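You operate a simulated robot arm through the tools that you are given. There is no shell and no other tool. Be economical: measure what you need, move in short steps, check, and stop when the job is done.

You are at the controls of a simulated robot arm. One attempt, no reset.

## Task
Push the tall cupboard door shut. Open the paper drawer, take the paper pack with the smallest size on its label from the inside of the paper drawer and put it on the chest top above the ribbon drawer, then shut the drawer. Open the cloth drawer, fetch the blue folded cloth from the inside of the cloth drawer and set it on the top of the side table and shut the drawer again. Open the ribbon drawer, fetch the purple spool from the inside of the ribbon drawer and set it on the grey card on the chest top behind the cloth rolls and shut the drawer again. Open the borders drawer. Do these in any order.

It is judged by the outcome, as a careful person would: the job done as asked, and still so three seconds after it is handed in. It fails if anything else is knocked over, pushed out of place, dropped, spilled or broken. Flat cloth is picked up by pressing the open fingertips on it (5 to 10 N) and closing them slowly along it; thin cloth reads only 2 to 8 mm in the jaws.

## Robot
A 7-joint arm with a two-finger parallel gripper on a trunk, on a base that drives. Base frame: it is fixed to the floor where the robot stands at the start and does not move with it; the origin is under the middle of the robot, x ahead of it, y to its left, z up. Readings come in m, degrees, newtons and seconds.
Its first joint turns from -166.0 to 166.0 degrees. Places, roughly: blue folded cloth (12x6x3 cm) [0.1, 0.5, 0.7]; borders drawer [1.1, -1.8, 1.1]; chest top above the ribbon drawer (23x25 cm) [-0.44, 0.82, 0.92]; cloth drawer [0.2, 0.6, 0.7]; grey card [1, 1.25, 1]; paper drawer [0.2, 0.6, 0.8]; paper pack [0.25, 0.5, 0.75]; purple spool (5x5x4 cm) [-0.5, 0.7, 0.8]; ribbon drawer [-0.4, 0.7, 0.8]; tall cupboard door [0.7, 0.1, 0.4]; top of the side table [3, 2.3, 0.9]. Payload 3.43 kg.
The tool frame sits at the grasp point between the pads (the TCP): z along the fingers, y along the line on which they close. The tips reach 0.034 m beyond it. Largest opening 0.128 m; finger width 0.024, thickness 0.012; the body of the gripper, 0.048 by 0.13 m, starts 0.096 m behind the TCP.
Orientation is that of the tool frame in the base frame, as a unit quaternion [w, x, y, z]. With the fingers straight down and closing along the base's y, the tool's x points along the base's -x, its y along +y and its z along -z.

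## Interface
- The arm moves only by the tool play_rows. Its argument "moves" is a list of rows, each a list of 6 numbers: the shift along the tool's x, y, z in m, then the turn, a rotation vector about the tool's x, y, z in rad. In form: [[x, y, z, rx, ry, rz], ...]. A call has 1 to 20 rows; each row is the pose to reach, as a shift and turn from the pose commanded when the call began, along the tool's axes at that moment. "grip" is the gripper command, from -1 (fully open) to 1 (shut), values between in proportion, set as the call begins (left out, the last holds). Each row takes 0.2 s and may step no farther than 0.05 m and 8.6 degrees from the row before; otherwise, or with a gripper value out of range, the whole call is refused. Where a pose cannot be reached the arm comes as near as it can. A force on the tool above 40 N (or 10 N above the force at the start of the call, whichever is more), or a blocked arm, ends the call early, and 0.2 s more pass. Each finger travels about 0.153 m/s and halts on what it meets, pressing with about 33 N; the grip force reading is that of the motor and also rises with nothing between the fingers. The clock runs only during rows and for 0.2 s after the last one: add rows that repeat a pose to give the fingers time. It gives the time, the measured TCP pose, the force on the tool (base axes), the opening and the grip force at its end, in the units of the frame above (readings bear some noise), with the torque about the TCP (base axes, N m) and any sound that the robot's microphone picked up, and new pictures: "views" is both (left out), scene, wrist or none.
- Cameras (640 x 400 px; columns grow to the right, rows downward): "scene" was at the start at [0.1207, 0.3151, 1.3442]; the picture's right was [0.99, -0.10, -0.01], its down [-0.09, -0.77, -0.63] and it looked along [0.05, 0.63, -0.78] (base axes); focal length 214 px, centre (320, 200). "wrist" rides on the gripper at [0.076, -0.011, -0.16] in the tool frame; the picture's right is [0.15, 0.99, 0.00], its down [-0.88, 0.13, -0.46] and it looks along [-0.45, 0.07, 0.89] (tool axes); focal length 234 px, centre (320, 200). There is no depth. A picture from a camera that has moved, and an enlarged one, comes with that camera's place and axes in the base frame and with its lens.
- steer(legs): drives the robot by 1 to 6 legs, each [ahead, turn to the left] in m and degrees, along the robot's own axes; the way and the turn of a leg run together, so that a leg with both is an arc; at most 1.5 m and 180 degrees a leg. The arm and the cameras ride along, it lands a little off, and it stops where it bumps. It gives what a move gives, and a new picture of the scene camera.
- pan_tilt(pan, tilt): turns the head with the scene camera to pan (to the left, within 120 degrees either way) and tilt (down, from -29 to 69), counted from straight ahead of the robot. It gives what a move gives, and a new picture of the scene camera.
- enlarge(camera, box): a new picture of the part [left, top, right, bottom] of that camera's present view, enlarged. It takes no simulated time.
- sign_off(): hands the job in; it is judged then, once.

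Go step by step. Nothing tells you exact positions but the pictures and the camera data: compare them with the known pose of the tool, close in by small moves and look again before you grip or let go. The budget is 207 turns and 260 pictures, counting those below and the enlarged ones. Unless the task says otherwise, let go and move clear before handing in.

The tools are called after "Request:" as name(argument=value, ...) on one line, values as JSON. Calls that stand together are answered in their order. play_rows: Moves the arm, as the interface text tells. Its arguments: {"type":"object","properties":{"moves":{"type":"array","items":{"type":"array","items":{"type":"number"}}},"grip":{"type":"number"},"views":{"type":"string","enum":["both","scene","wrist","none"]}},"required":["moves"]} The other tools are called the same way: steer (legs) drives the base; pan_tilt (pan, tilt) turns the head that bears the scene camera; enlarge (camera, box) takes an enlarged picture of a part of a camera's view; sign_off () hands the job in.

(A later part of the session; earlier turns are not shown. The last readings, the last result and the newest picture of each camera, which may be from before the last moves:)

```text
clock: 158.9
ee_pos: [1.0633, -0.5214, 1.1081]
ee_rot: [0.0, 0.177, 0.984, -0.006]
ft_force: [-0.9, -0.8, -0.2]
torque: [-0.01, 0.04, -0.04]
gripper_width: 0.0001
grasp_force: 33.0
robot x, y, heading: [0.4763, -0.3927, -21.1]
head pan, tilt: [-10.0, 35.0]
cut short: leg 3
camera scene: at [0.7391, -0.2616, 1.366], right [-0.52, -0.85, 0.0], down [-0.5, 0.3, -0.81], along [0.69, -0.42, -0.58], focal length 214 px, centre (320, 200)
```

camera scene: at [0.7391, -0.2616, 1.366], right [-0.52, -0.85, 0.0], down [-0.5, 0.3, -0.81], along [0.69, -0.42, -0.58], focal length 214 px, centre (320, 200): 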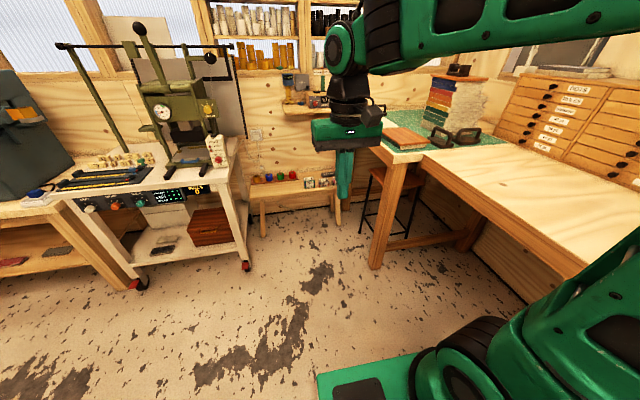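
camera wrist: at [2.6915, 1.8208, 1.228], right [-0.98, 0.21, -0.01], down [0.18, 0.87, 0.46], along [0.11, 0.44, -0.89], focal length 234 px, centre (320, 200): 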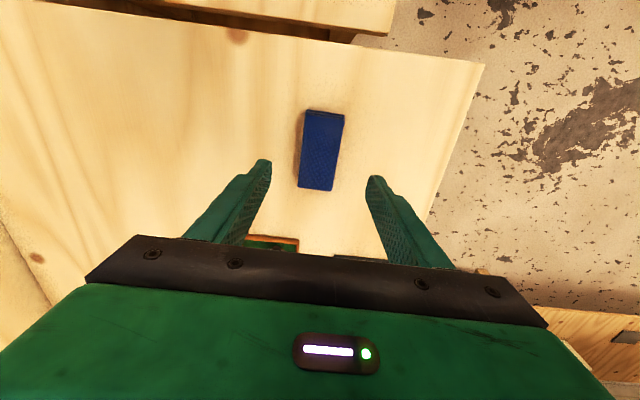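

Back in the aisle. I'll reverse a little to have the open door ahead-left, then push it shut with closed fingertips.

Request:
steer(legs=[[-0.7, 0.8]])

Request:
pan_tilt(pan=30, tilt=45)

```text
clock: 162.8
ee_pos: [0.3897, -0.2573, 1.1157]
ee_rot: [0.007, 0.171, 0.985, -0.008]
ft_force: [-0.3, -0.4, -0.8]
torque: [0.0, -0.01, 0.02]
gripper_width: 0.0
grasp_force: 32.6
robot x, y, heading: [-0.1874, -0.1416, -20.8]
head pan, tilt: [-10.0, 35.0]
camera scene: at [0.0766, -0.0052, 1.366], right [-0.51, -0.86, 0.0], down [-0.5, 0.3, -0.81], along [0.7, -0.42, -0.58], focal length 214 px, centre (320, 200)
```

scene: 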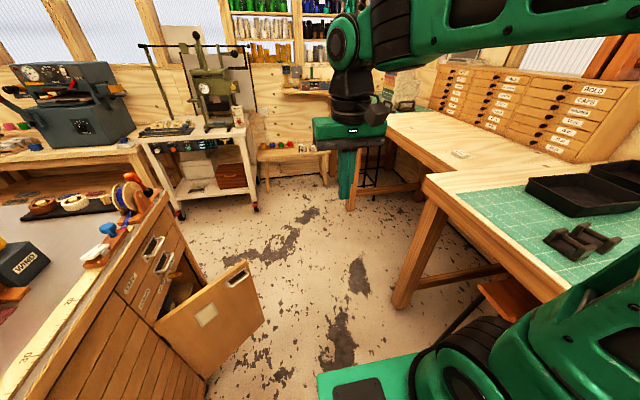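

```text
clock: 163.9
ee_pos: [0.3762, -0.2518, 1.1234]
ee_rot: [0.013, 0.171, 0.985, -0.009]
ft_force: [1.1, 0.5, -0.6]
torque: [-0.03, -0.01, 0.03]
gripper_width: 0.0
grasp_force: 32.9
robot x, y, heading: [-0.1859, -0.1388, -20.6]
head pan, tilt: [30.0, 45.0]
camera scene: at [0.081, 0.0529, 1.3514], right [0.16, -0.99, -0.01], down [-0.71, -0.11, -0.7], along [0.69, 0.12, -0.72], focal length 214 px, centre (320, 200)
```

scene: 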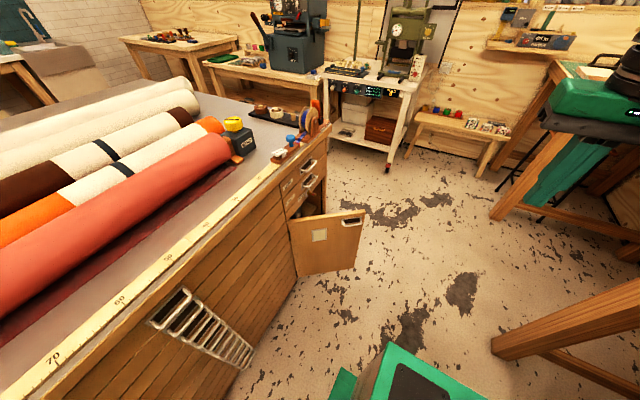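

The door end is near t=0.63, s=0.20, top at z≈0.70. I'll bring the closed fingers, tilted 40° forward, to its outer side.

Request:
play_rows(moves=[[-0.015, 0.04, 0, -0.1, 0.03, 0], [-0.03, 0.08, 0, -0.2, 0.03, 0], [-0.045, 0.12, 0.0, -0.3, 0.03, 0], [-0.06, 0.16, 0.02, -0.4, 0.03, 0], [-0.075, 0.2, 0.05, -0.5, 0.03, 0], [-0.09, 0.24, 0.08, -0.6, 0.03, 0], [-0.1, 0.27, 0.11, -0.7, 0.03, 0], [-0.109, 0.286, 0.15, -0.7, 0.03, 0], [-0.109, 0.286, 0.19, -0.7, 0.03, 0], [-0.109, 0.286, 0.23, -0.7, 0.03, 0], [-0.109, 0.286, 0.27, -0.7, 0.03, 0], [-0.109, 0.286, 0.31, -0.7, 0.03, 0]], views="both")

```text
refused: row 5 steps farther than a row can; nothing moved
```

Request:
play_rows(moves=[[-0.015, 0.04, 0, -0.1, 0.03, 0], [-0.03, 0.08, 0, -0.2, 0.03, 0], [-0.045, 0.12, 0.0, -0.3, 0.03, 0], [-0.06, 0.16, 0.01, -0.4, 0.03, 0], [-0.075, 0.195, 0.03, -0.5, 0.03, 0], [-0.09, 0.23, 0.05, -0.6, 0.03, 0], [-0.1, 0.26, 0.08, -0.7, 0.03, 0], [-0.109, 0.286, 0.11, -0.7, 0.03, 0], [-0.109, 0.286, 0.15, -0.7, 0.03, 0], [-0.109, 0.286, 0.19, -0.7, 0.03, 0], [-0.109, 0.286, 0.23, -0.7, 0.03, 0], [-0.109, 0.286, 0.27, -0.7, 0.03, 0], [-0.109, 0.286, 0.31, -0.7, 0.03, 0]], views="both")

```text
clock: 166.7
ee_pos: [0.5836, -0.0254, 0.8136]
ee_rot: [0.057, 0.156, 0.928, 0.332]
ft_force: [0.4, 0.0, 0.6]
torque: [-0.02, -0.02, -0.01]
gripper_width: 0.0001
grasp_force: 33.2
robot x, y, heading: [-0.1866, -0.1417, -20.6]
head pan, tilt: [30.0, 45.0]
camera scene: at [0.0806, 0.0531, 1.3515], right [0.16, -0.99, -0.01], down [-0.71, -0.11, -0.7], along [0.69, 0.12, -0.72], focal length 214 px, centre (320, 200)
camera wrist: at [0.4765, -0.1045, 0.9303], right [0.11, 0.77, 0.63], down [0.77, -0.47, 0.44], along [0.63, 0.43, -0.64], focal length 234 px, centre (320, 200)
```

scene: 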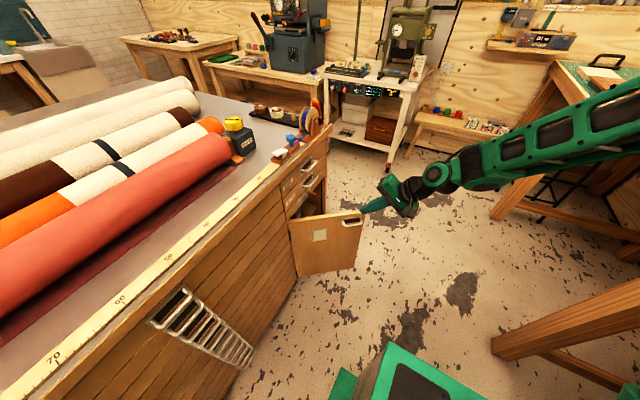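
wrist: 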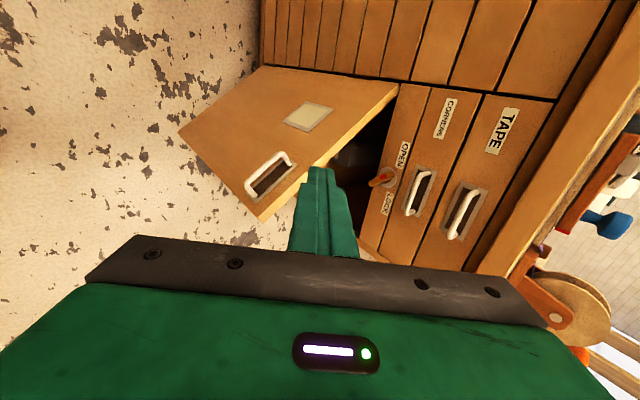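

There's a small turn-latch marked OPEN/LOCK above the door. Let me zoom on it.

Request:
enlarge(camera="wrist", box=[300, 80, 460, 250])

Request:
enlarge(camera="scene", box=[270, 130, 390, 230])

```text
2.35 times, centred on (380, 165) of wrist
camera zoom: at [0.4765, -0.1045, 0.9303], right [0.11, 0.77, 0.63], down [0.77, -0.47, 0.44], along [0.63, 0.43, -0.64], focal length 551 px, centre (179, 282)
```

zoom: 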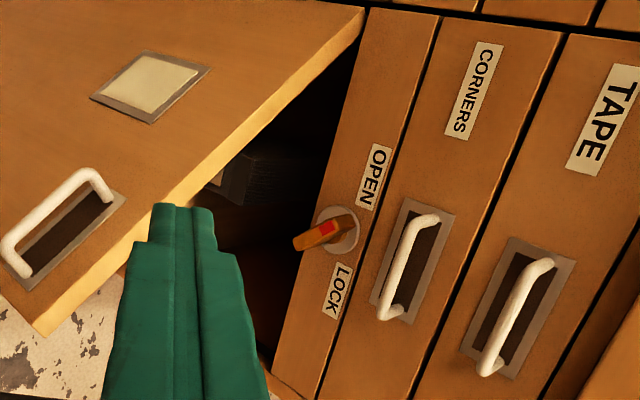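

```text
4.00 times, centred on (330, 180) of scene
camera zoom: at [0.0806, 0.0531, 1.3515], right [0.16, -0.99, -0.01], down [-0.71, -0.11, -0.7], along [0.69, 0.12, -0.72], focal length 858 px, centre (280, 280)
```

zoom: 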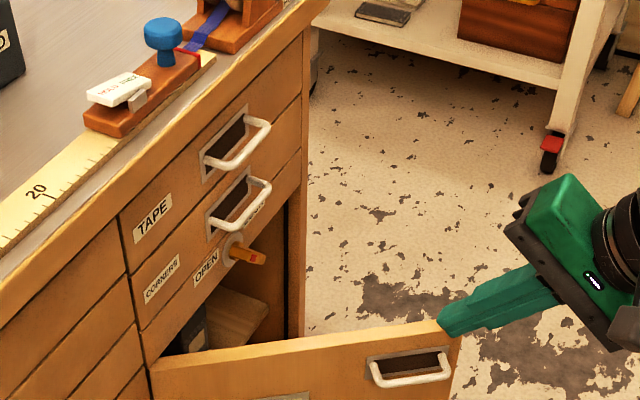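

Request:
enlarge(camera="wrist", box=[364, 140, 428, 220])

Request:
enlarge(camera="scene", box=[315, 180, 347, 200])

```text
5.00 times, centred on (396, 180) of wrist
camera zoom: at [0.4765, -0.1045, 0.9303], right [0.11, 0.77, 0.63], down [0.77, -0.47, 0.44], along [0.63, 0.43, -0.64], focal length 1171 px, centre (-60, 300)
```

zoom: 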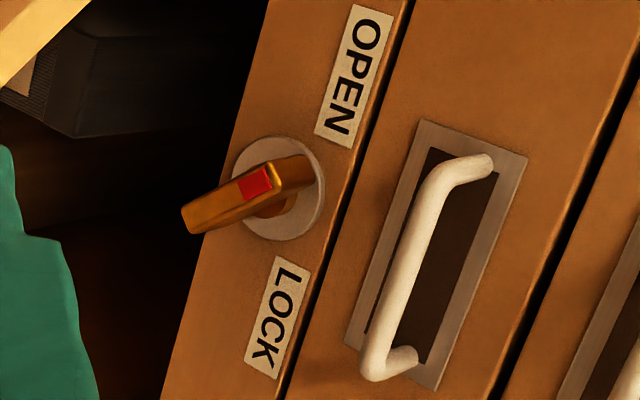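

```text
16.00 times, centred on (331, 190) of scene
camera zoom: at [0.0806, 0.0531, 1.3515], right [0.16, -0.99, -0.01], down [-0.71, -0.11, -0.7], along [0.69, 0.12, -0.72], focal length 3432 px, centre (144, 360)
```

zoom: 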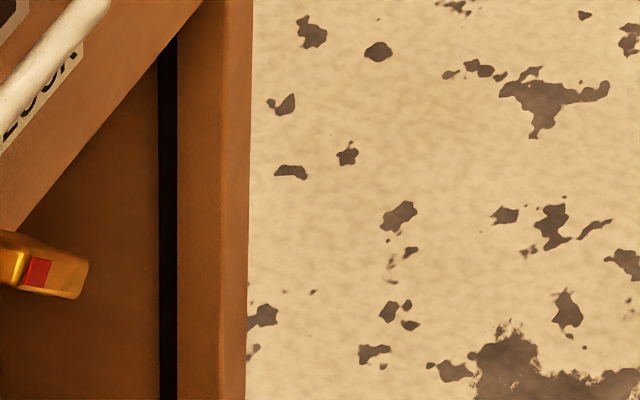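

I need another viewpoint to judge how that lever points. I'll move the wrist camera.

Request:
play_rows(moves=[[-0.04, -0.02, -0.01, 0, 0, 0], [-0.08, -0.04, -0.02, 0, 0, 0], [-0.12, -0.06, -0.04, 0, 0, 0], [-0.16, -0.08, -0.05, 0, 0, 0], [-0.2, -0.1, -0.06, 0, 0, 0], [-0.2, -0.1, -0.06, 0, 0, 0]], views="wrist")

```text
clock: 168.1
ee_pos: [0.731, -0.1999, 0.7959]
ee_rot: [0.056, 0.157, 0.928, 0.333]
ft_force: [-0.7, 0.4, -0.1]
torque: [0.02, -0.02, -0.02]
gripper_width: 0.0
grasp_force: 33.2
robot x, y, heading: [-0.1884, -0.1404, -20.9]
head pan, tilt: [30.0, 45.0]
camera wrist: at [0.6255, -0.2783, 0.9133], right [0.11, 0.77, 0.63], down [0.77, -0.47, 0.44], along [0.63, 0.43, -0.65], focal length 234 px, centre (320, 200)
```

wrist: 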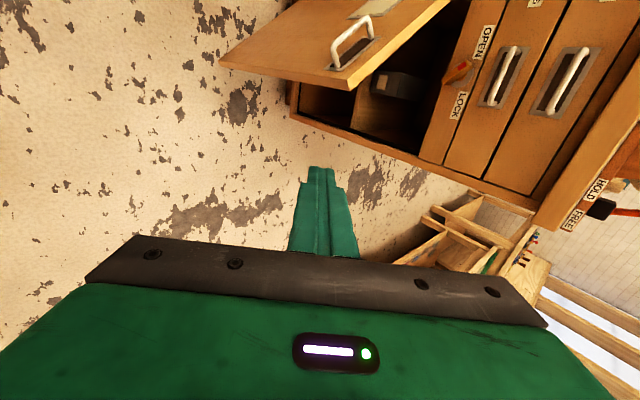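

Request:
enlarge(camera="wrist", box=[425, 20, 505, 130])

```text
3.64 times, centred on (465, 75) of wrist
camera zoom: at [0.6255, -0.2783, 0.9133], right [0.11, 0.77, 0.63], down [0.77, -0.47, 0.44], along [0.63, 0.43, -0.65], focal length 852 px, centre (-207, 654)
```

zoom: 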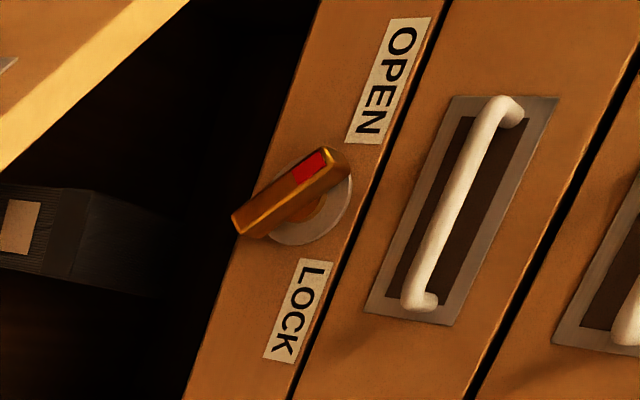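

The lever's red end points to the OPEN side, so the door should close freely. Returning to the pushing position and lowering.

Request:
play_rows(moves=[[0.04, 0.02, 0.01, 0, 0, 0], [0.08, 0.04, 0.02, 0, 0, 0], [0.12, 0.06, 0.04, 0, 0, 0], [0.16, 0.08, 0.05, 0, 0, 0], [0.205, 0.09, 0.06, 0, 0, 0], [0.205, 0.06, 0.09, 0, 0, 0], [0.205, 0.03, 0.127, 0, 0, 0], [0.205, 0.0, 0.164, 0, 0, 0], [0.205, -0.02, 0.188, 0, 0, 0], [0.205, -0.02, 0.188, 0, 0, 0]], views="both")

```text
clock: 170.3
ee_pos: [0.5745, -0.0364, 0.6357]
ee_rot: [0.057, 0.157, 0.928, 0.332]
ft_force: [0.5, -0.1, -0.4]
torque: [-0.02, 0.0, 0.0]
gripper_width: 0.0
grasp_force: 32.8
robot x, y, heading: [-0.1871, -0.1418, -20.7]
head pan, tilt: [30.0, 45.0]
camera scene: at [0.0811, 0.0529, 1.3514], right [0.16, -0.99, -0.01], down [-0.71, -0.11, -0.7], along [0.69, 0.12, -0.72], focal length 214 px, centre (320, 200)
camera wrist: at [0.4683, -0.1149, 0.7528], right [0.11, 0.77, 0.63], down [0.77, -0.47, 0.44], along [0.63, 0.43, -0.64], focal length 234 px, centre (320, 200)
```

scene: 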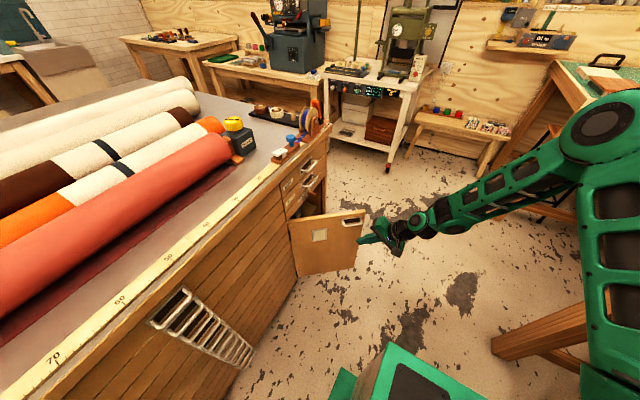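
wrist: 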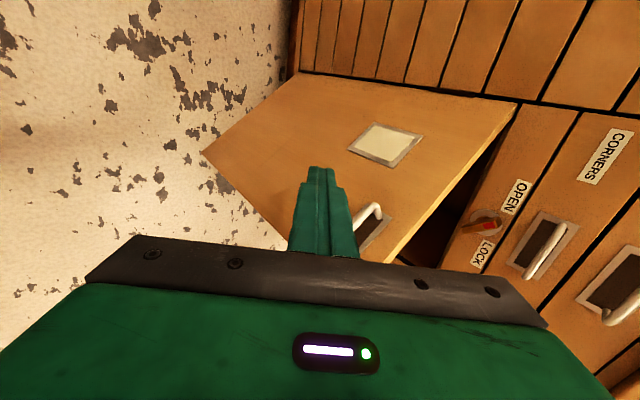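

Pushing the door along a line toward the closed position.

Request:
play_rows(moves=[[-0.0149, 0.0189, 0.0156, 0, 0, 0], [-0.0297, 0.0379, 0.0311, 0, 0, 0], [-0.0446, 0.0568, 0.0467, 0, 0, 0], [-0.0594, 0.0757, 0.0622, 0, 0, 0], [-0.0743, 0.0946, 0.0778, 0, 0, 0], [-0.0891, 0.1136, 0.0934, 0, 0, 0], [-0.104, 0.1325, 0.1089, 0, 0, 0], [-0.1188, 0.1514, 0.1245, 0, 0, 0], [-0.1337, 0.1704, 0.14, 0, 0, 0], [-0.144, 0.184, 0.151, 0, 0, 0]], views="both")

```text
clock: 172.5
ee_pos: [0.7687, 0.1501, 0.6473]
ee_rot: [0.054, 0.149, 0.929, 0.333]
ft_force: [0.7, -0.1, -1.3]
torque: [0.17, 0.03, 0.04]
gripper_width: 0.0
grasp_force: 33.0
robot x, y, heading: [-0.1898, -0.1389, -20.6]
head pan, tilt: [30.0, 45.0]
stopped in row 10: the force on the tool passed its limit at 44 N (the readings are from after the stop); the commanded pose is now the measured one
camera scene: at [0.0816, 0.053, 1.3512], right [0.16, -0.99, -0.01], down [-0.71, -0.11, -0.7], along [0.69, 0.12, -0.72], focal length 214 px, centre (320, 200)
camera wrist: at [0.6635, 0.069, 0.7649], right [0.1, 0.77, 0.63], down [0.78, -0.46, 0.44], along [0.62, 0.45, -0.64], focal length 234 px, centre (320, 200)
```

scene: 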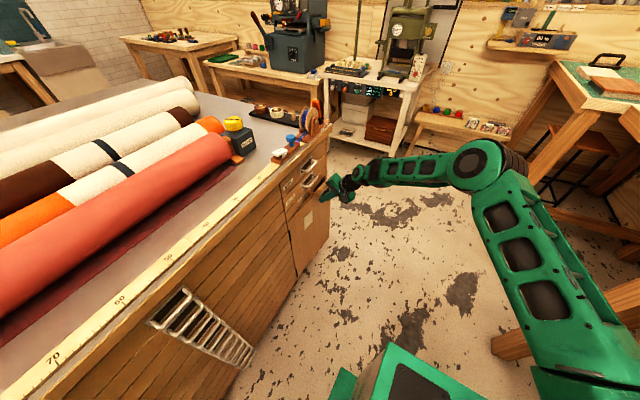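
wrist: 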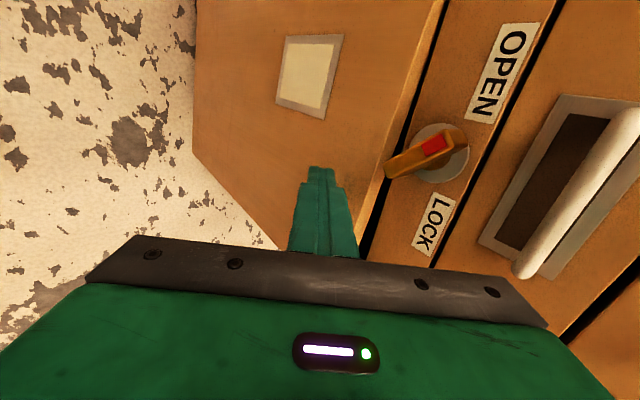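

The door is nearly shut; checking whether the lever obstructs it.

Request:
enlarge(camera="wrist", box=[330, 80, 490, 240])

```text
2.50 times, centred on (410, 160) of wrist
camera zoom: at [0.6635, 0.069, 0.7649], right [0.1, 0.77, 0.63], down [0.78, -0.46, 0.44], along [0.62, 0.45, -0.64], focal length 585 px, centre (95, 300)
```

zoom: 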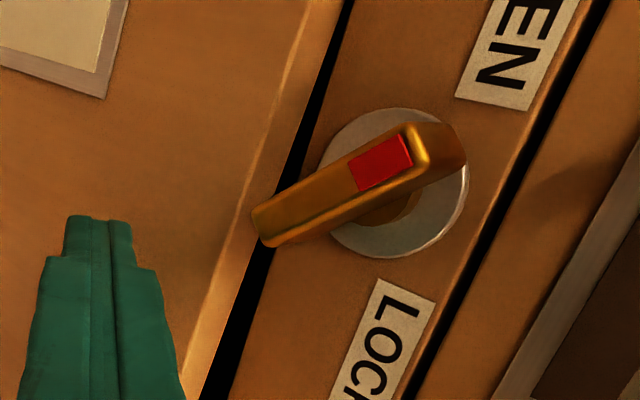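

I'll back the tool off a little and view the door edge.

Request:
play_rows(moves=[[0, -0.03, -0.03, 0, 0, 0], [0.02, -0.06, -0.06, 0, 0, 0], [0.02, -0.06, -0.08, 0, 0, 0], [0.02, -0.06, -0.08, 0, 0, 0]], views="wrist")

Request:
enlarge(camera="wrist", box=[340, 70, 500, 230])

Request:
enlarge(camera="scene", box=[270, 140, 366, 220])

```text
clock: 173.5
ee_pos: [0.7196, 0.0648, 0.6726]
ee_rot: [0.054, 0.148, 0.929, 0.334]
ft_force: [-0.7, 0.7, 0.3]
torque: [0.0, -0.05, 0.01]
gripper_width: 0.0001
grasp_force: 32.7
robot x, y, heading: [-0.1839, -0.1414, -20.7]
head pan, tilt: [30.0, 45.0]
camera wrist: at [0.6147, -0.0161, 0.7904], right [0.1, 0.77, 0.63], down [0.78, -0.46, 0.44], along [0.62, 0.45, -0.64], focal length 234 px, centre (320, 200)
```

wrist: 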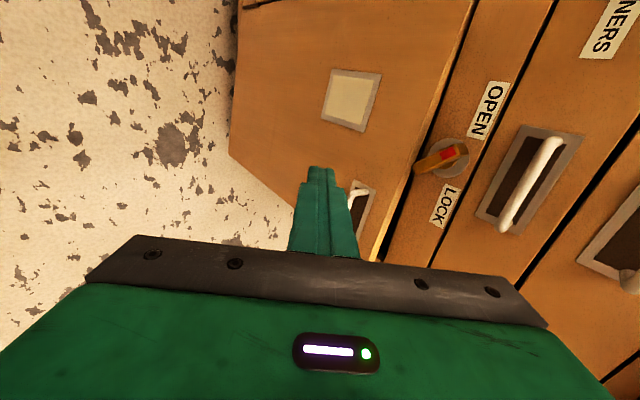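

```text
2.50 times, centred on (420, 150) of wrist
camera zoom: at [0.6147, -0.0161, 0.7904], right [0.1, 0.77, 0.63], down [0.78, -0.46, 0.44], along [0.62, 0.45, -0.64], focal length 585 px, centre (70, 325)
```

zoom: 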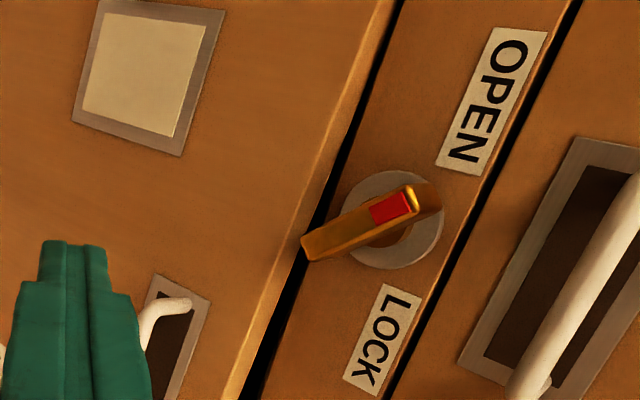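

```text
5.00 times, centred on (318, 180) of scene
camera zoom: at [0.081, 0.053, 1.3514], right [0.16, -0.99, -0.01], down [-0.71, -0.11, -0.7], along [0.69, 0.12, -0.72], focal length 1072 px, centre (330, 300)
```

zoom: 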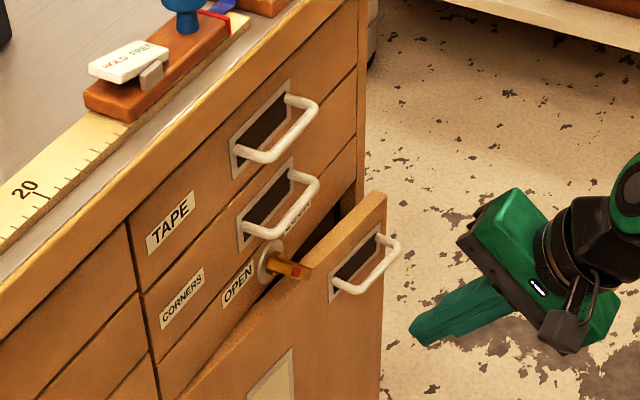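

The lever's lower end blocks the door, so it must be turned toward horizontal (OPEN). I'll bring the closed fingertips in nearly horizontally, just above-right of the lever, to push its red end left.

Request:
play_rows(moves=[[-0.003, 0.013, -0.006, -0.11, 0, 0], [-0.003, 0.026, -0.012, -0.22, 0, 0], [-0.003, 0.039, -0.018, -0.33, 0, 0], [-0.003, 0.052, -0.024, -0.44, 0, 0], [-0.003, 0.063, -0.029, -0.53, 0, 0], [-0.003, 0.063, -0.029, -0.53, 0, 0]], views="wrist")

Request:
enlarge(camera="scene", box=[270, 140, 366, 220])

```text
clock: 174.9
ee_pos: [0.732, 0.0931, 0.734]
ee_rot: [0.092, 0.13, 0.809, 0.566]
ft_force: [-0.1, 0.7, -0.5]
torque: [0.04, 0.0, 0.01]
gripper_width: 0.0
grasp_force: 32.8
robot x, y, heading: [-0.1868, -0.1405, -20.7]
head pan, tilt: [30.0, 45.0]
camera wrist: at [0.6128, -0.0295, 0.7797], right [-0.04, 0.37, 0.93], down [0.72, -0.64, 0.28], along [0.7, 0.67, -0.24], focal length 234 px, centre (320, 200)
```

wrist: 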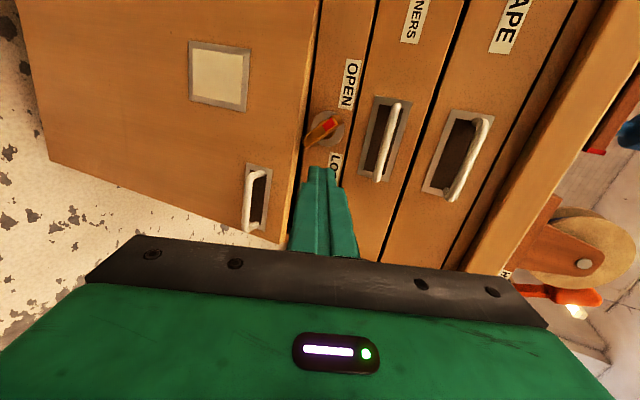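

```text
5.00 times, centred on (318, 180) of scene
camera zoom: at [0.0809, 0.053, 1.3514], right [0.16, -0.99, -0.01], down [-0.71, -0.11, -0.7], along [0.69, 0.12, -0.72], focal length 1072 px, centre (330, 300)
```

zoom: 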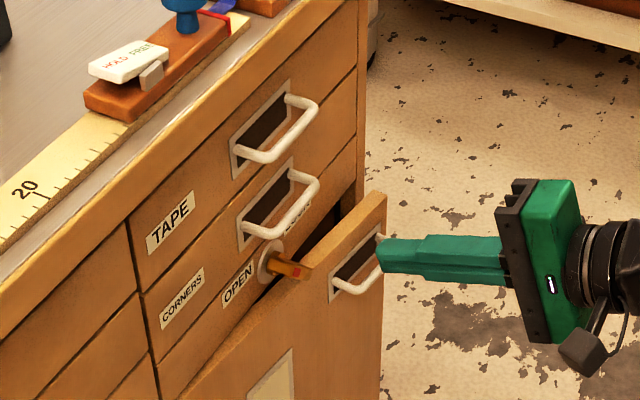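

Request:
enlarge(camera="wrist", box=[280, 70, 408, 190])

```text
3.33 times, centred on (344, 130) of wrist
camera zoom: at [0.6128, -0.0295, 0.7797], right [-0.04, 0.37, 0.93], down [0.72, -0.64, 0.28], along [0.7, 0.67, -0.24], focal length 781 px, centre (240, 433)
```

zoom: 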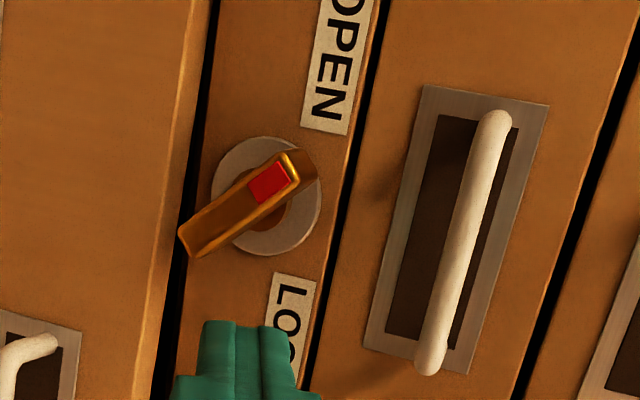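

Lever centre is at t≈0.626, z≈0.70. Finger goes in just right of and above it, then sweeps left.

Request:
play_rows(moves=[[0, 0.01, 0.028, 0, 0, 0], [0, 0.0195, 0.0545, 0, 0, 0], [0, 0.0195, 0.0545, 0, 0, 0], [0.012, 0.0195, 0.0545, 0, 0, 0], [0.024, 0.0195, 0.0545, 0, 0, 0], [0.036, 0.0195, 0.0545, 0, 0, 0], [0.046, 0.0195, 0.0545, 0, 0, 0], [0.052, 0.0195, 0.0545, 0, 0, 0]], views="wrist")

Request:
enlarge(camera="scene", box=[270, 140, 366, 220])

```text
clock: 176.7
ee_pos: [0.7018, 0.1612, 0.7333]
ee_rot: [0.091, 0.129, 0.809, 0.566]
ft_force: [0.3, -0.8, -0.5]
torque: [-0.01, -0.03, -0.01]
gripper_width: 0.0
grasp_force: 33.2
robot x, y, heading: [-0.1874, -0.1404, -20.6]
head pan, tilt: [30.0, 45.0]
camera wrist: at [0.5815, 0.0395, 0.7793], right [-0.03, 0.37, 0.93], down [0.72, -0.64, 0.28], along [0.7, 0.67, -0.24], focal length 234 px, centre (320, 200)
```

wrist: 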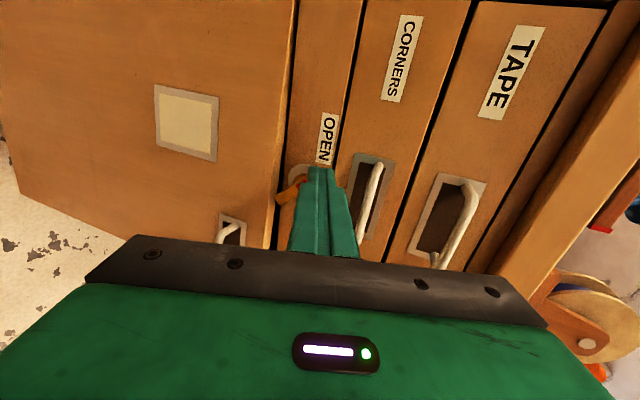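

```text
5.00 times, centred on (318, 180) of scene
camera zoom: at [0.081, 0.053, 1.3514], right [0.16, -0.99, -0.01], down [-0.71, -0.11, -0.7], along [0.69, 0.12, -0.72], focal length 1072 px, centre (330, 300)
```

zoom: 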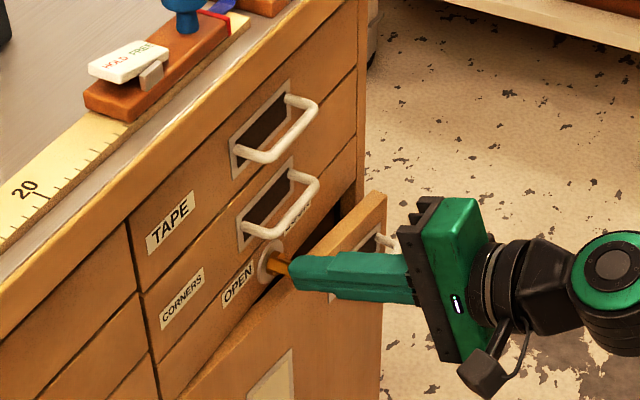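

Request:
enlarge(camera="wrist", box=[256, 110, 384, 230])

```text
3.33 times, centred on (320, 170) of wrist
camera zoom: at [0.5815, 0.0395, 0.7793], right [-0.03, 0.37, 0.93], down [0.72, -0.64, 0.28], along [0.7, 0.67, -0.24], focal length 781 px, centre (320, 300)
```

zoom: 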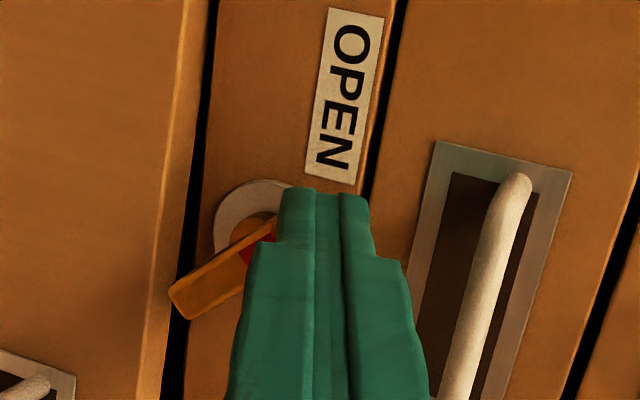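

The finger is just above the red end. I'll go slightly deeper and press down.

Request:
play_rows(moves=[[0, 0.0027, 0.0075, 0, 0, 0], [0, -0.005, 0.0105, 0, 0, 0], [0, -0.0125, 0.013, 0, 0, 0], [0, -0.02, 0.0157, 0, 0, 0], [0, -0.02, 0.0157, 0, 0, 0]], views="none")

Request:
enlarge(camera="wrist", box=[256, 110, 384, 230])

```text
clock: 177.4
ee_pos: [0.6958, 0.1734, 0.7323]
ee_rot: [0.098, 0.125, 0.808, 0.567]
ft_force: [0.3, -0.2, -1.8]
torque: [0.15, -0.03, 0.09]
gripper_width: 0.0
grasp_force: 33.1
robot x, y, heading: [-0.1868, -0.1395, -20.6]
head pan, tilt: [30.0, 45.0]
stopped in row 3: the force on the tool passed its limit at 49 N (the readings are from after the stop); the commanded pose is now the measured one
```

```text
3.33 times, centred on (320, 170) of wrist
camera zoom: at [0.5758, 0.0502, 0.7767], right [-0.05, 0.37, 0.93], down [0.71, -0.64, 0.29], along [0.7, 0.68, -0.23], focal length 781 px, centre (320, 300)
```

zoom: 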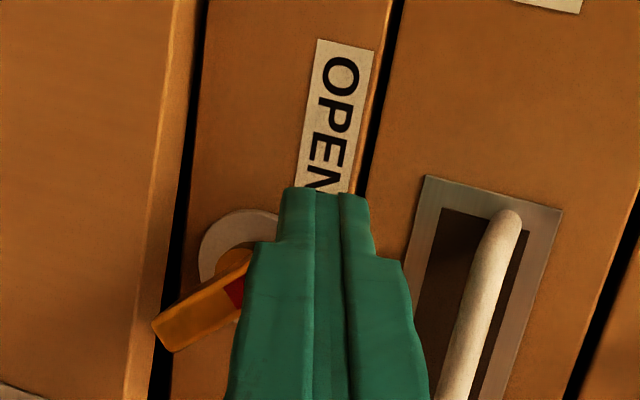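

The lever already reads OPEN and doesn't turn further. I'll withdraw and look at the door again before a slower push.

Request:
play_rows(moves=[[0, -0.01, -0.038, 0, 0, 0], [0, -0.025, -0.08, 0, 0, 0], [0, -0.04, -0.125, 0, 0, 0], [-0.03, -0.05, -0.14, 0, 0, 0], [-0.07, -0.05, -0.14, 0, 0, 0], [-0.07, -0.05, -0.14, 0, 0, 0]], views="both")

Request:
enlarge(camera="scene", box=[270, 140, 366, 220])

```text
clock: 178.8
ee_pos: [0.715, 0.0132, 0.7351]
ee_rot: [0.097, 0.125, 0.808, 0.567]
ft_force: [-0.4, 0.4, 0.2]
torque: [0.01, 0.05, 0.0]
gripper_width: 0.0
grasp_force: 33.1
robot x, y, heading: [-0.1894, -0.1424, -20.6]
head pan, tilt: [30.0, 45.0]
camera scene: at [0.0809, 0.053, 1.3514], right [0.16, -0.99, -0.01], down [-0.71, -0.11, -0.7], along [0.69, 0.12, -0.72], focal length 214 px, centre (320, 200)
camera wrist: at [0.5943, -0.1099, 0.7788], right [-0.05, 0.37, 0.93], down [0.71, -0.64, 0.29], along [0.7, 0.68, -0.23], focal length 234 px, centre (320, 200)
```

scene: 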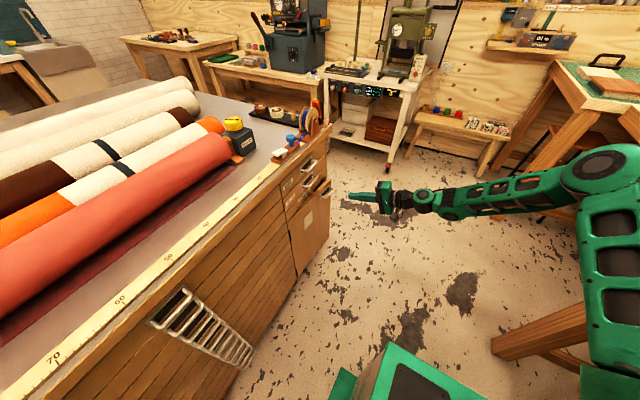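
wrist: 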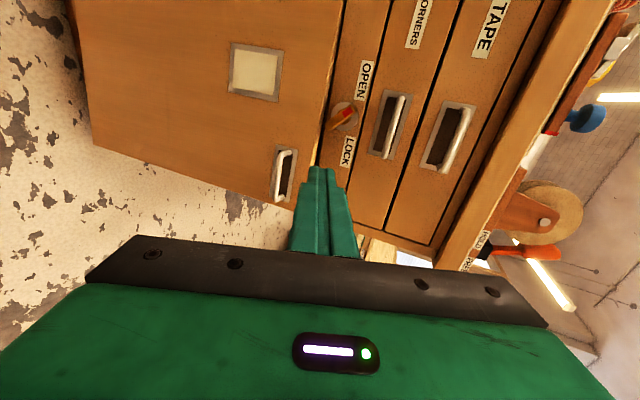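

```text
5.00 times, centred on (318, 180) of scene
camera zoom: at [0.0809, 0.053, 1.3514], right [0.16, -0.99, -0.01], down [-0.71, -0.11, -0.7], along [0.69, 0.12, -0.72], focal length 1072 px, centre (330, 300)
```

zoom: 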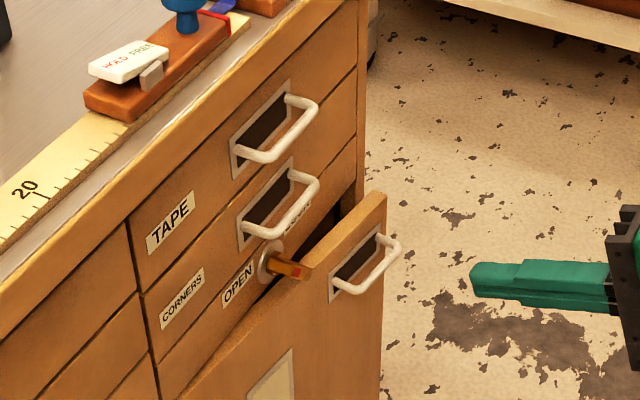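

The lever really does sit in the door's way; my finger was passing in front of it, as its lower corner lagged. I'll level the tool to horizontal and try again closer to the face.

Request:
play_rows(moves=[[0.009, 0.007, 0.025, -0.12, 0, 0], [0.009, 0.014, 0.05, -0.24, 0, 0], [0.009, 0.021, 0.08, -0.36, 0, 0], [0.009, 0.021, 0.0988, -0.36, 0, 0], [0.009, 0.021, 0.0988, -0.36, 0, 0]], views="none")

Request:
enlarge(camera="wrist", box=[240, 70, 400, 190])

```text
clock: 180.1
ee_pos: [0.7394, 0.1088, 0.721]
ee_rot: [0.118, 0.105, 0.694, 0.703]
ft_force: [-0.2, -0.1, 0.6]
torque: [0.02, 0.0, 0.04]
gripper_width: 0.0
grasp_force: 33.0
robot x, y, heading: [-0.1857, -0.1425, -20.7]
head pan, tilt: [30.0, 45.0]
```

```text
3.33 times, centred on (320, 130) of wrist
camera zoom: at [0.6182, -0.0188, 0.7073], right [-0.16, 0.04, 0.99], down [0.69, -0.71, 0.14], along [0.7, 0.7, 0.09], focal length 781 px, centre (320, 433)
```

zoom: 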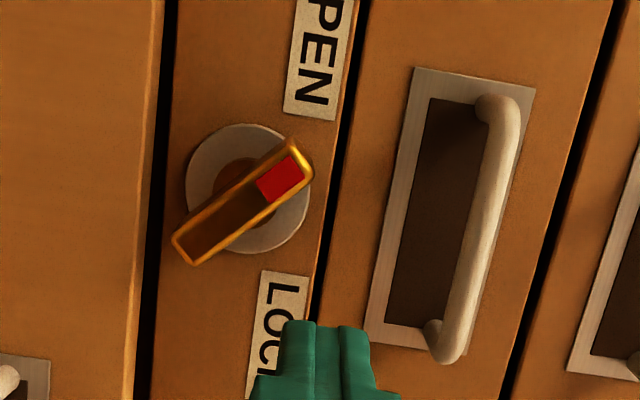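

From this straight view the lever's end does not overlap the door opening, so the lever isn't the obstacle; my fingertip probably caught the door's handle while retreating. I'll push again below the handle.

Request:
play_rows(moves=[[0, 0, -0.04, 0, 0, 0], [0, 0, -0.08, 0, 0, 0], [-0.01, -0.0, -0.12, 0.12, 0, 0], [-0.02, -0.0, -0.14, 0.24, 0, 0], [-0.025, -0.03, -0.14, 0.36, 0, 0], [-0.025, -0.06, -0.14, 0.48, 0, 0], [-0.025, -0.09, -0.14, 0.6, 0, 0], [-0.025, -0.12, -0.14, 0.72, 0, 0], [-0.025, -0.15, -0.14, 0.84, 0, 0], [-0.025, -0.15, -0.14, 0.88, 0, 0]], views="both")

```text
clock: 182.2
ee_pos: [0.7218, -0.0315, 0.5699]
ee_rot: [0.062, 0.146, 0.927, 0.34]
ft_force: [0.4, -0.1, -0.4]
torque: [0.02, 0.03, 0.01]
gripper_width: 0.0001
grasp_force: 33.2
robot x, y, heading: [-0.19, -0.1424, -20.5]
head pan, tilt: [30.0, 45.0]
camera scene: at [0.081, 0.0529, 1.3514], right [0.16, -0.99, -0.01], down [-0.71, -0.11, -0.7], along [0.69, 0.12, -0.72], focal length 214 px, centre (320, 200)
camera wrist: at [0.6138, -0.1139, 0.6837], right [0.09, 0.76, 0.64], down [0.77, -0.46, 0.45], along [0.63, 0.45, -0.63], focal length 234 px, centre (320, 200)
```

scene: 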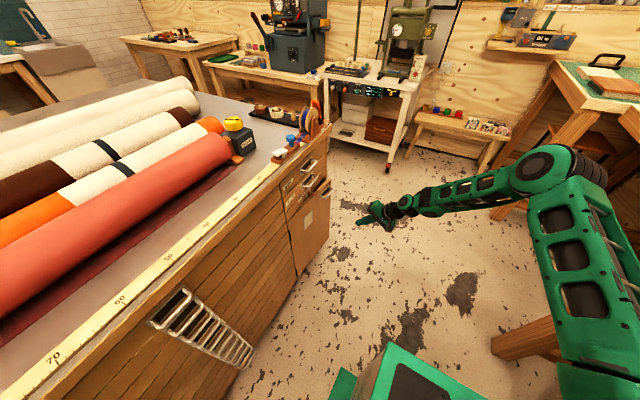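
wrist: 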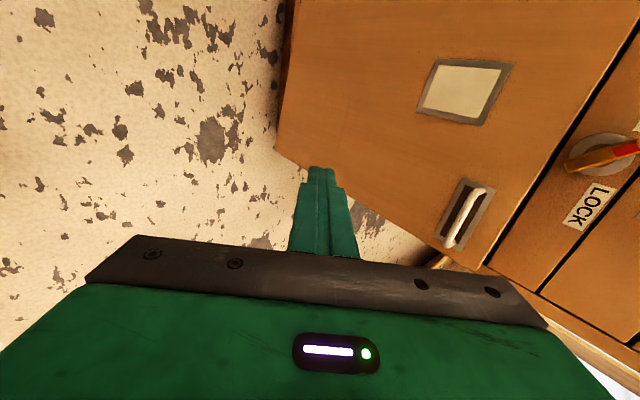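

Request:
play_rows(moves=[[0, 0.0229, 0.0194, 0, 0, 0], [0, 0.0458, 0.0388, 0, 0, 0], [0, 0.0687, 0.0582, 0, 0, 0], [0, 0.0916, 0.0776, 0, 0, 0], [0, 0.1068, 0.0906, 0, 0, 0], [0, 0.1221, 0.1035, 0, 0, 0], [0, 0.1297, 0.11, 0, 0, 0], [0, 0.1374, 0.1165, 0, 0, 0], [0, 0.145, 0.1229, 0, 0, 0], [0, 0.1488, 0.1262, 0, 0, 0], [0, 0.1526, 0.1294, 0, 0, 0]], views="both")

Request:
enlarge(camera="scene", box=[270, 140, 366, 220])

```text
clock: 184.7
ee_pos: [0.7838, 0.1585, 0.5702]
ee_rot: [0.062, 0.146, 0.927, 0.341]
ft_force: [0.4, -0.8, 0.4]
torque: [0.01, -0.01, 0.0]
gripper_width: 0.0
grasp_force: 33.2
robot x, y, heading: [-0.1886, -0.1442, -20.7]
head pan, tilt: [30.0, 45.0]
camera scene: at [0.081, 0.053, 1.3514], right [0.16, -0.99, -0.01], down [-0.71, -0.11, -0.7], along [0.69, 0.12, -0.72], focal length 214 px, centre (320, 200)
camera wrist: at [0.6764, 0.0764, 0.6838], right [0.09, 0.76, 0.64], down [0.77, -0.46, 0.45], along [0.63, 0.45, -0.63], focal length 234 px, centre (320, 200)
```

scene: 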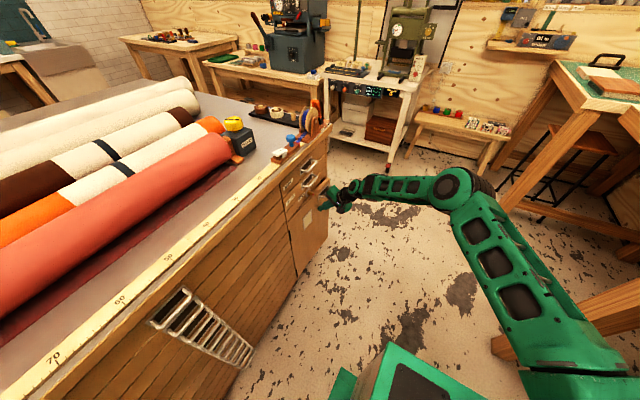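
wrist: 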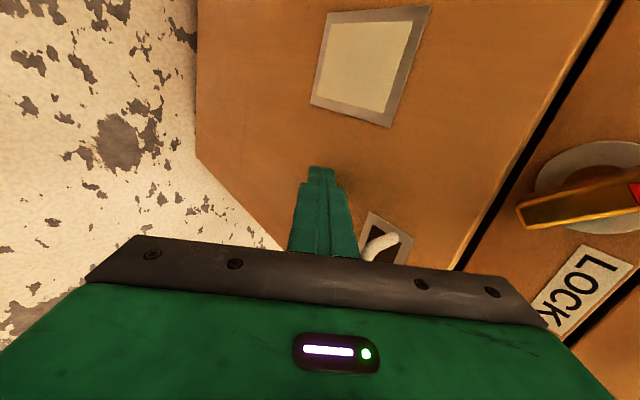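

```text
5.00 times, centred on (318, 180) of scene
camera zoom: at [0.081, 0.053, 1.3514], right [0.16, -0.99, -0.01], down [-0.71, -0.11, -0.7], along [0.69, 0.12, -0.72], focal length 1072 px, centre (330, 300)
```

zoom: 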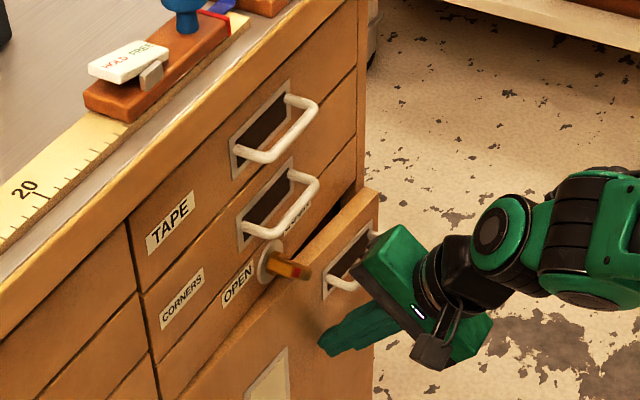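

The door moves freely and still has a bit to go. Continue pushing in small steps.

Request:
play_rows(moves=[[0, 0.0061, 0.0052, 0, 0, 0], [0, 0.0122, 0.0104, 0, 0, 0], [0, 0.0183, 0.0155, 0, 0, 0], [0, 0.0244, 0.0207, 0, 0, 0], [0, 0.0305, 0.0259, 0, 0, 0], [0, 0.0366, 0.031, 0, 0, 0]], views="both")

Request:
enlarge(camera="scene", box=[270, 140, 366, 220])

```text
clock: 185.5
ee_pos: [0.7838, 0.1795, 0.5785]
ee_rot: [0.064, 0.144, 0.929, 0.336]
ft_force: [-12.5, -12.0, 5.7]
torque: [-0.09, 0.15, 0.07]
gripper_width: 0.0003
grasp_force: 32.6
robot x, y, heading: [-0.1884, -0.1419, -20.8]
head pan, tilt: [30.0, 45.0]
stopped in row 4: the force on the tool passed its limit at 56 N (the readings are from after the stop); the commanded pose is now the measured one
camera scene: at [0.0806, 0.0526, 1.3515], right [0.16, -0.99, -0.01], down [-0.71, -0.11, -0.7], along [0.69, 0.12, -0.72], focal length 214 px, centre (320, 200)
camera wrist: at [0.6756, 0.0984, 0.6935], right [0.08, 0.77, 0.63], down [0.77, -0.45, 0.45], along [0.64, 0.45, -0.63], focal length 234 px, centre (320, 200)
```

scene: 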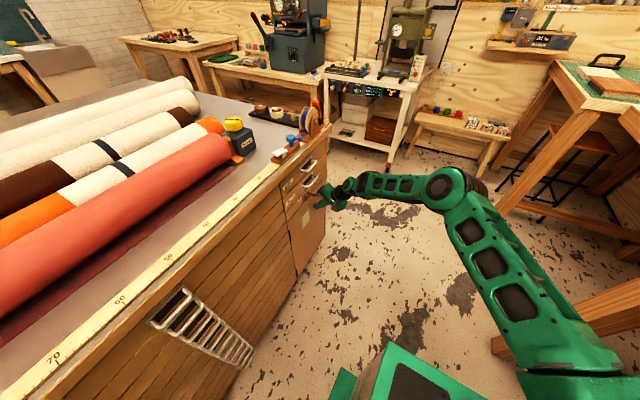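
wrist: 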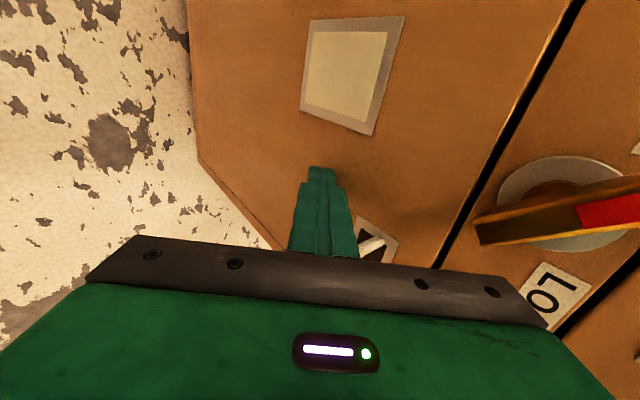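

```text
5.00 times, centred on (318, 180) of scene
camera zoom: at [0.0806, 0.0526, 1.3515], right [0.16, -0.99, -0.01], down [-0.71, -0.11, -0.7], along [0.69, 0.12, -0.72], focal length 1072 px, centre (330, 300)
```

zoom: 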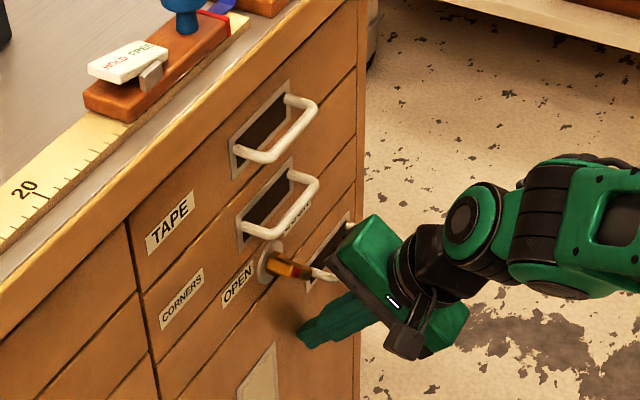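

The door is flush now. Backing straight off and checking it stays.

Request:
play_rows(moves=[[0, -0.015, -0.0125, 0, 0, 0], [0, -0.038, -0.032, 0, 0, 0], [0, -0.076, -0.065, 0, 0, 0], [0, -0.114, -0.097, 0, 0, 0], [0, -0.15, -0.13, 0, 0, 0]], views="wrist")

Request:
enlarge(camera="scene", box=[270, 140, 366, 220])

```text
refused: row 3 steps farther than a row can; nothing moved
```

```text
5.00 times, centred on (318, 180) of scene
camera zoom: at [0.0806, 0.0526, 1.3515], right [0.16, -0.99, -0.01], down [-0.71, -0.11, -0.7], along [0.69, 0.12, -0.72], focal length 1072 px, centre (330, 300)
```

zoom: 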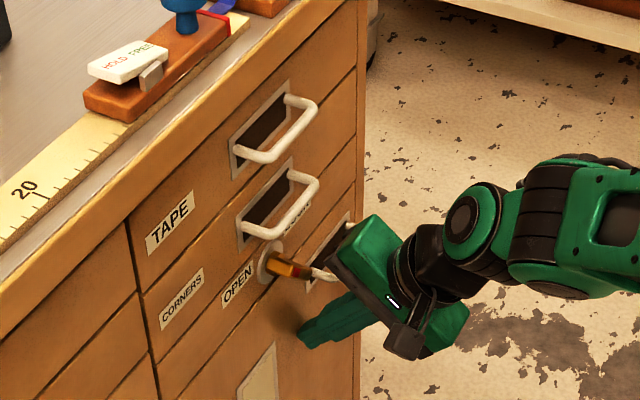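

Request:
play_rows(moves=[[0, -0.015, -0.0125, 0, 0, 0], [0, -0.038, -0.032, 0, 0, 0], [0, -0.07, -0.06, 0, 0, 0], [0, -0.102, -0.088, 0, 0, 0], [0, -0.13, -0.115, 0, 0, 0], [0, -0.13, -0.16, 0, 0, 0], [0, -0.13, -0.2, 0, 0, 0]], views="wrist")

Request:
enlarge(camera="scene", box=[270, 140, 366, 220])

```text
clock: 187.1
ee_pos: [0.7086, -0.0359, 0.6474]
ee_rot: [0.065, 0.144, 0.928, 0.337]
ft_force: [0.1, 0.8, -0.6]
torque: [0.0, 0.01, 0.0]
gripper_width: 0.0
grasp_force: 32.9
robot x, y, heading: [-0.1932, -0.1396, -20.8]
head pan, tilt: [30.0, 45.0]
camera wrist: at [0.6005, -0.117, 0.7622], right [0.08, 0.77, 0.63], down [0.77, -0.45, 0.45], along [0.64, 0.45, -0.63], focal length 234 px, centre (320, 200)
```

wrist: 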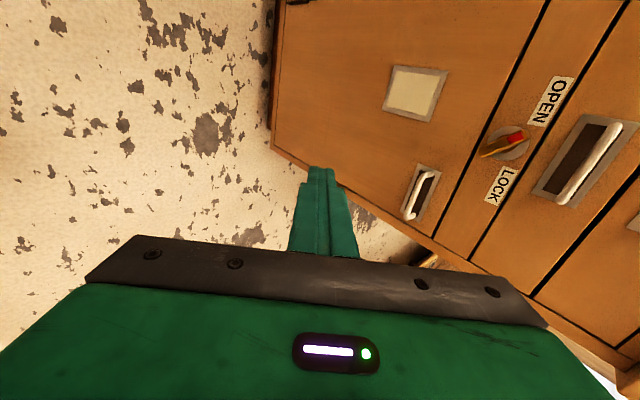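

```text
5.00 times, centred on (318, 180) of scene
camera zoom: at [0.0812, 0.053, 1.3513], right [0.16, -0.99, -0.01], down [-0.71, -0.11, -0.7], along [0.69, 0.12, -0.72], focal length 1072 px, centre (330, 300)
```

zoom: 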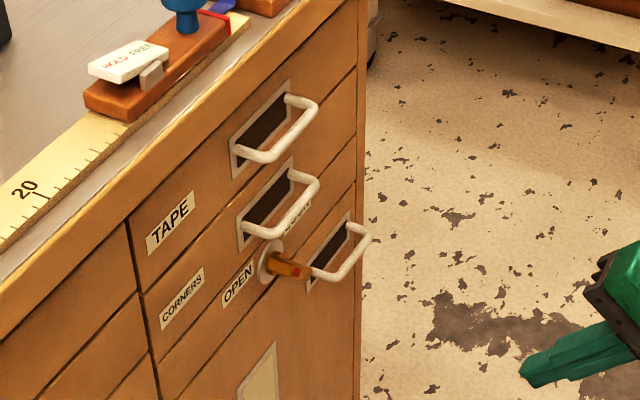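

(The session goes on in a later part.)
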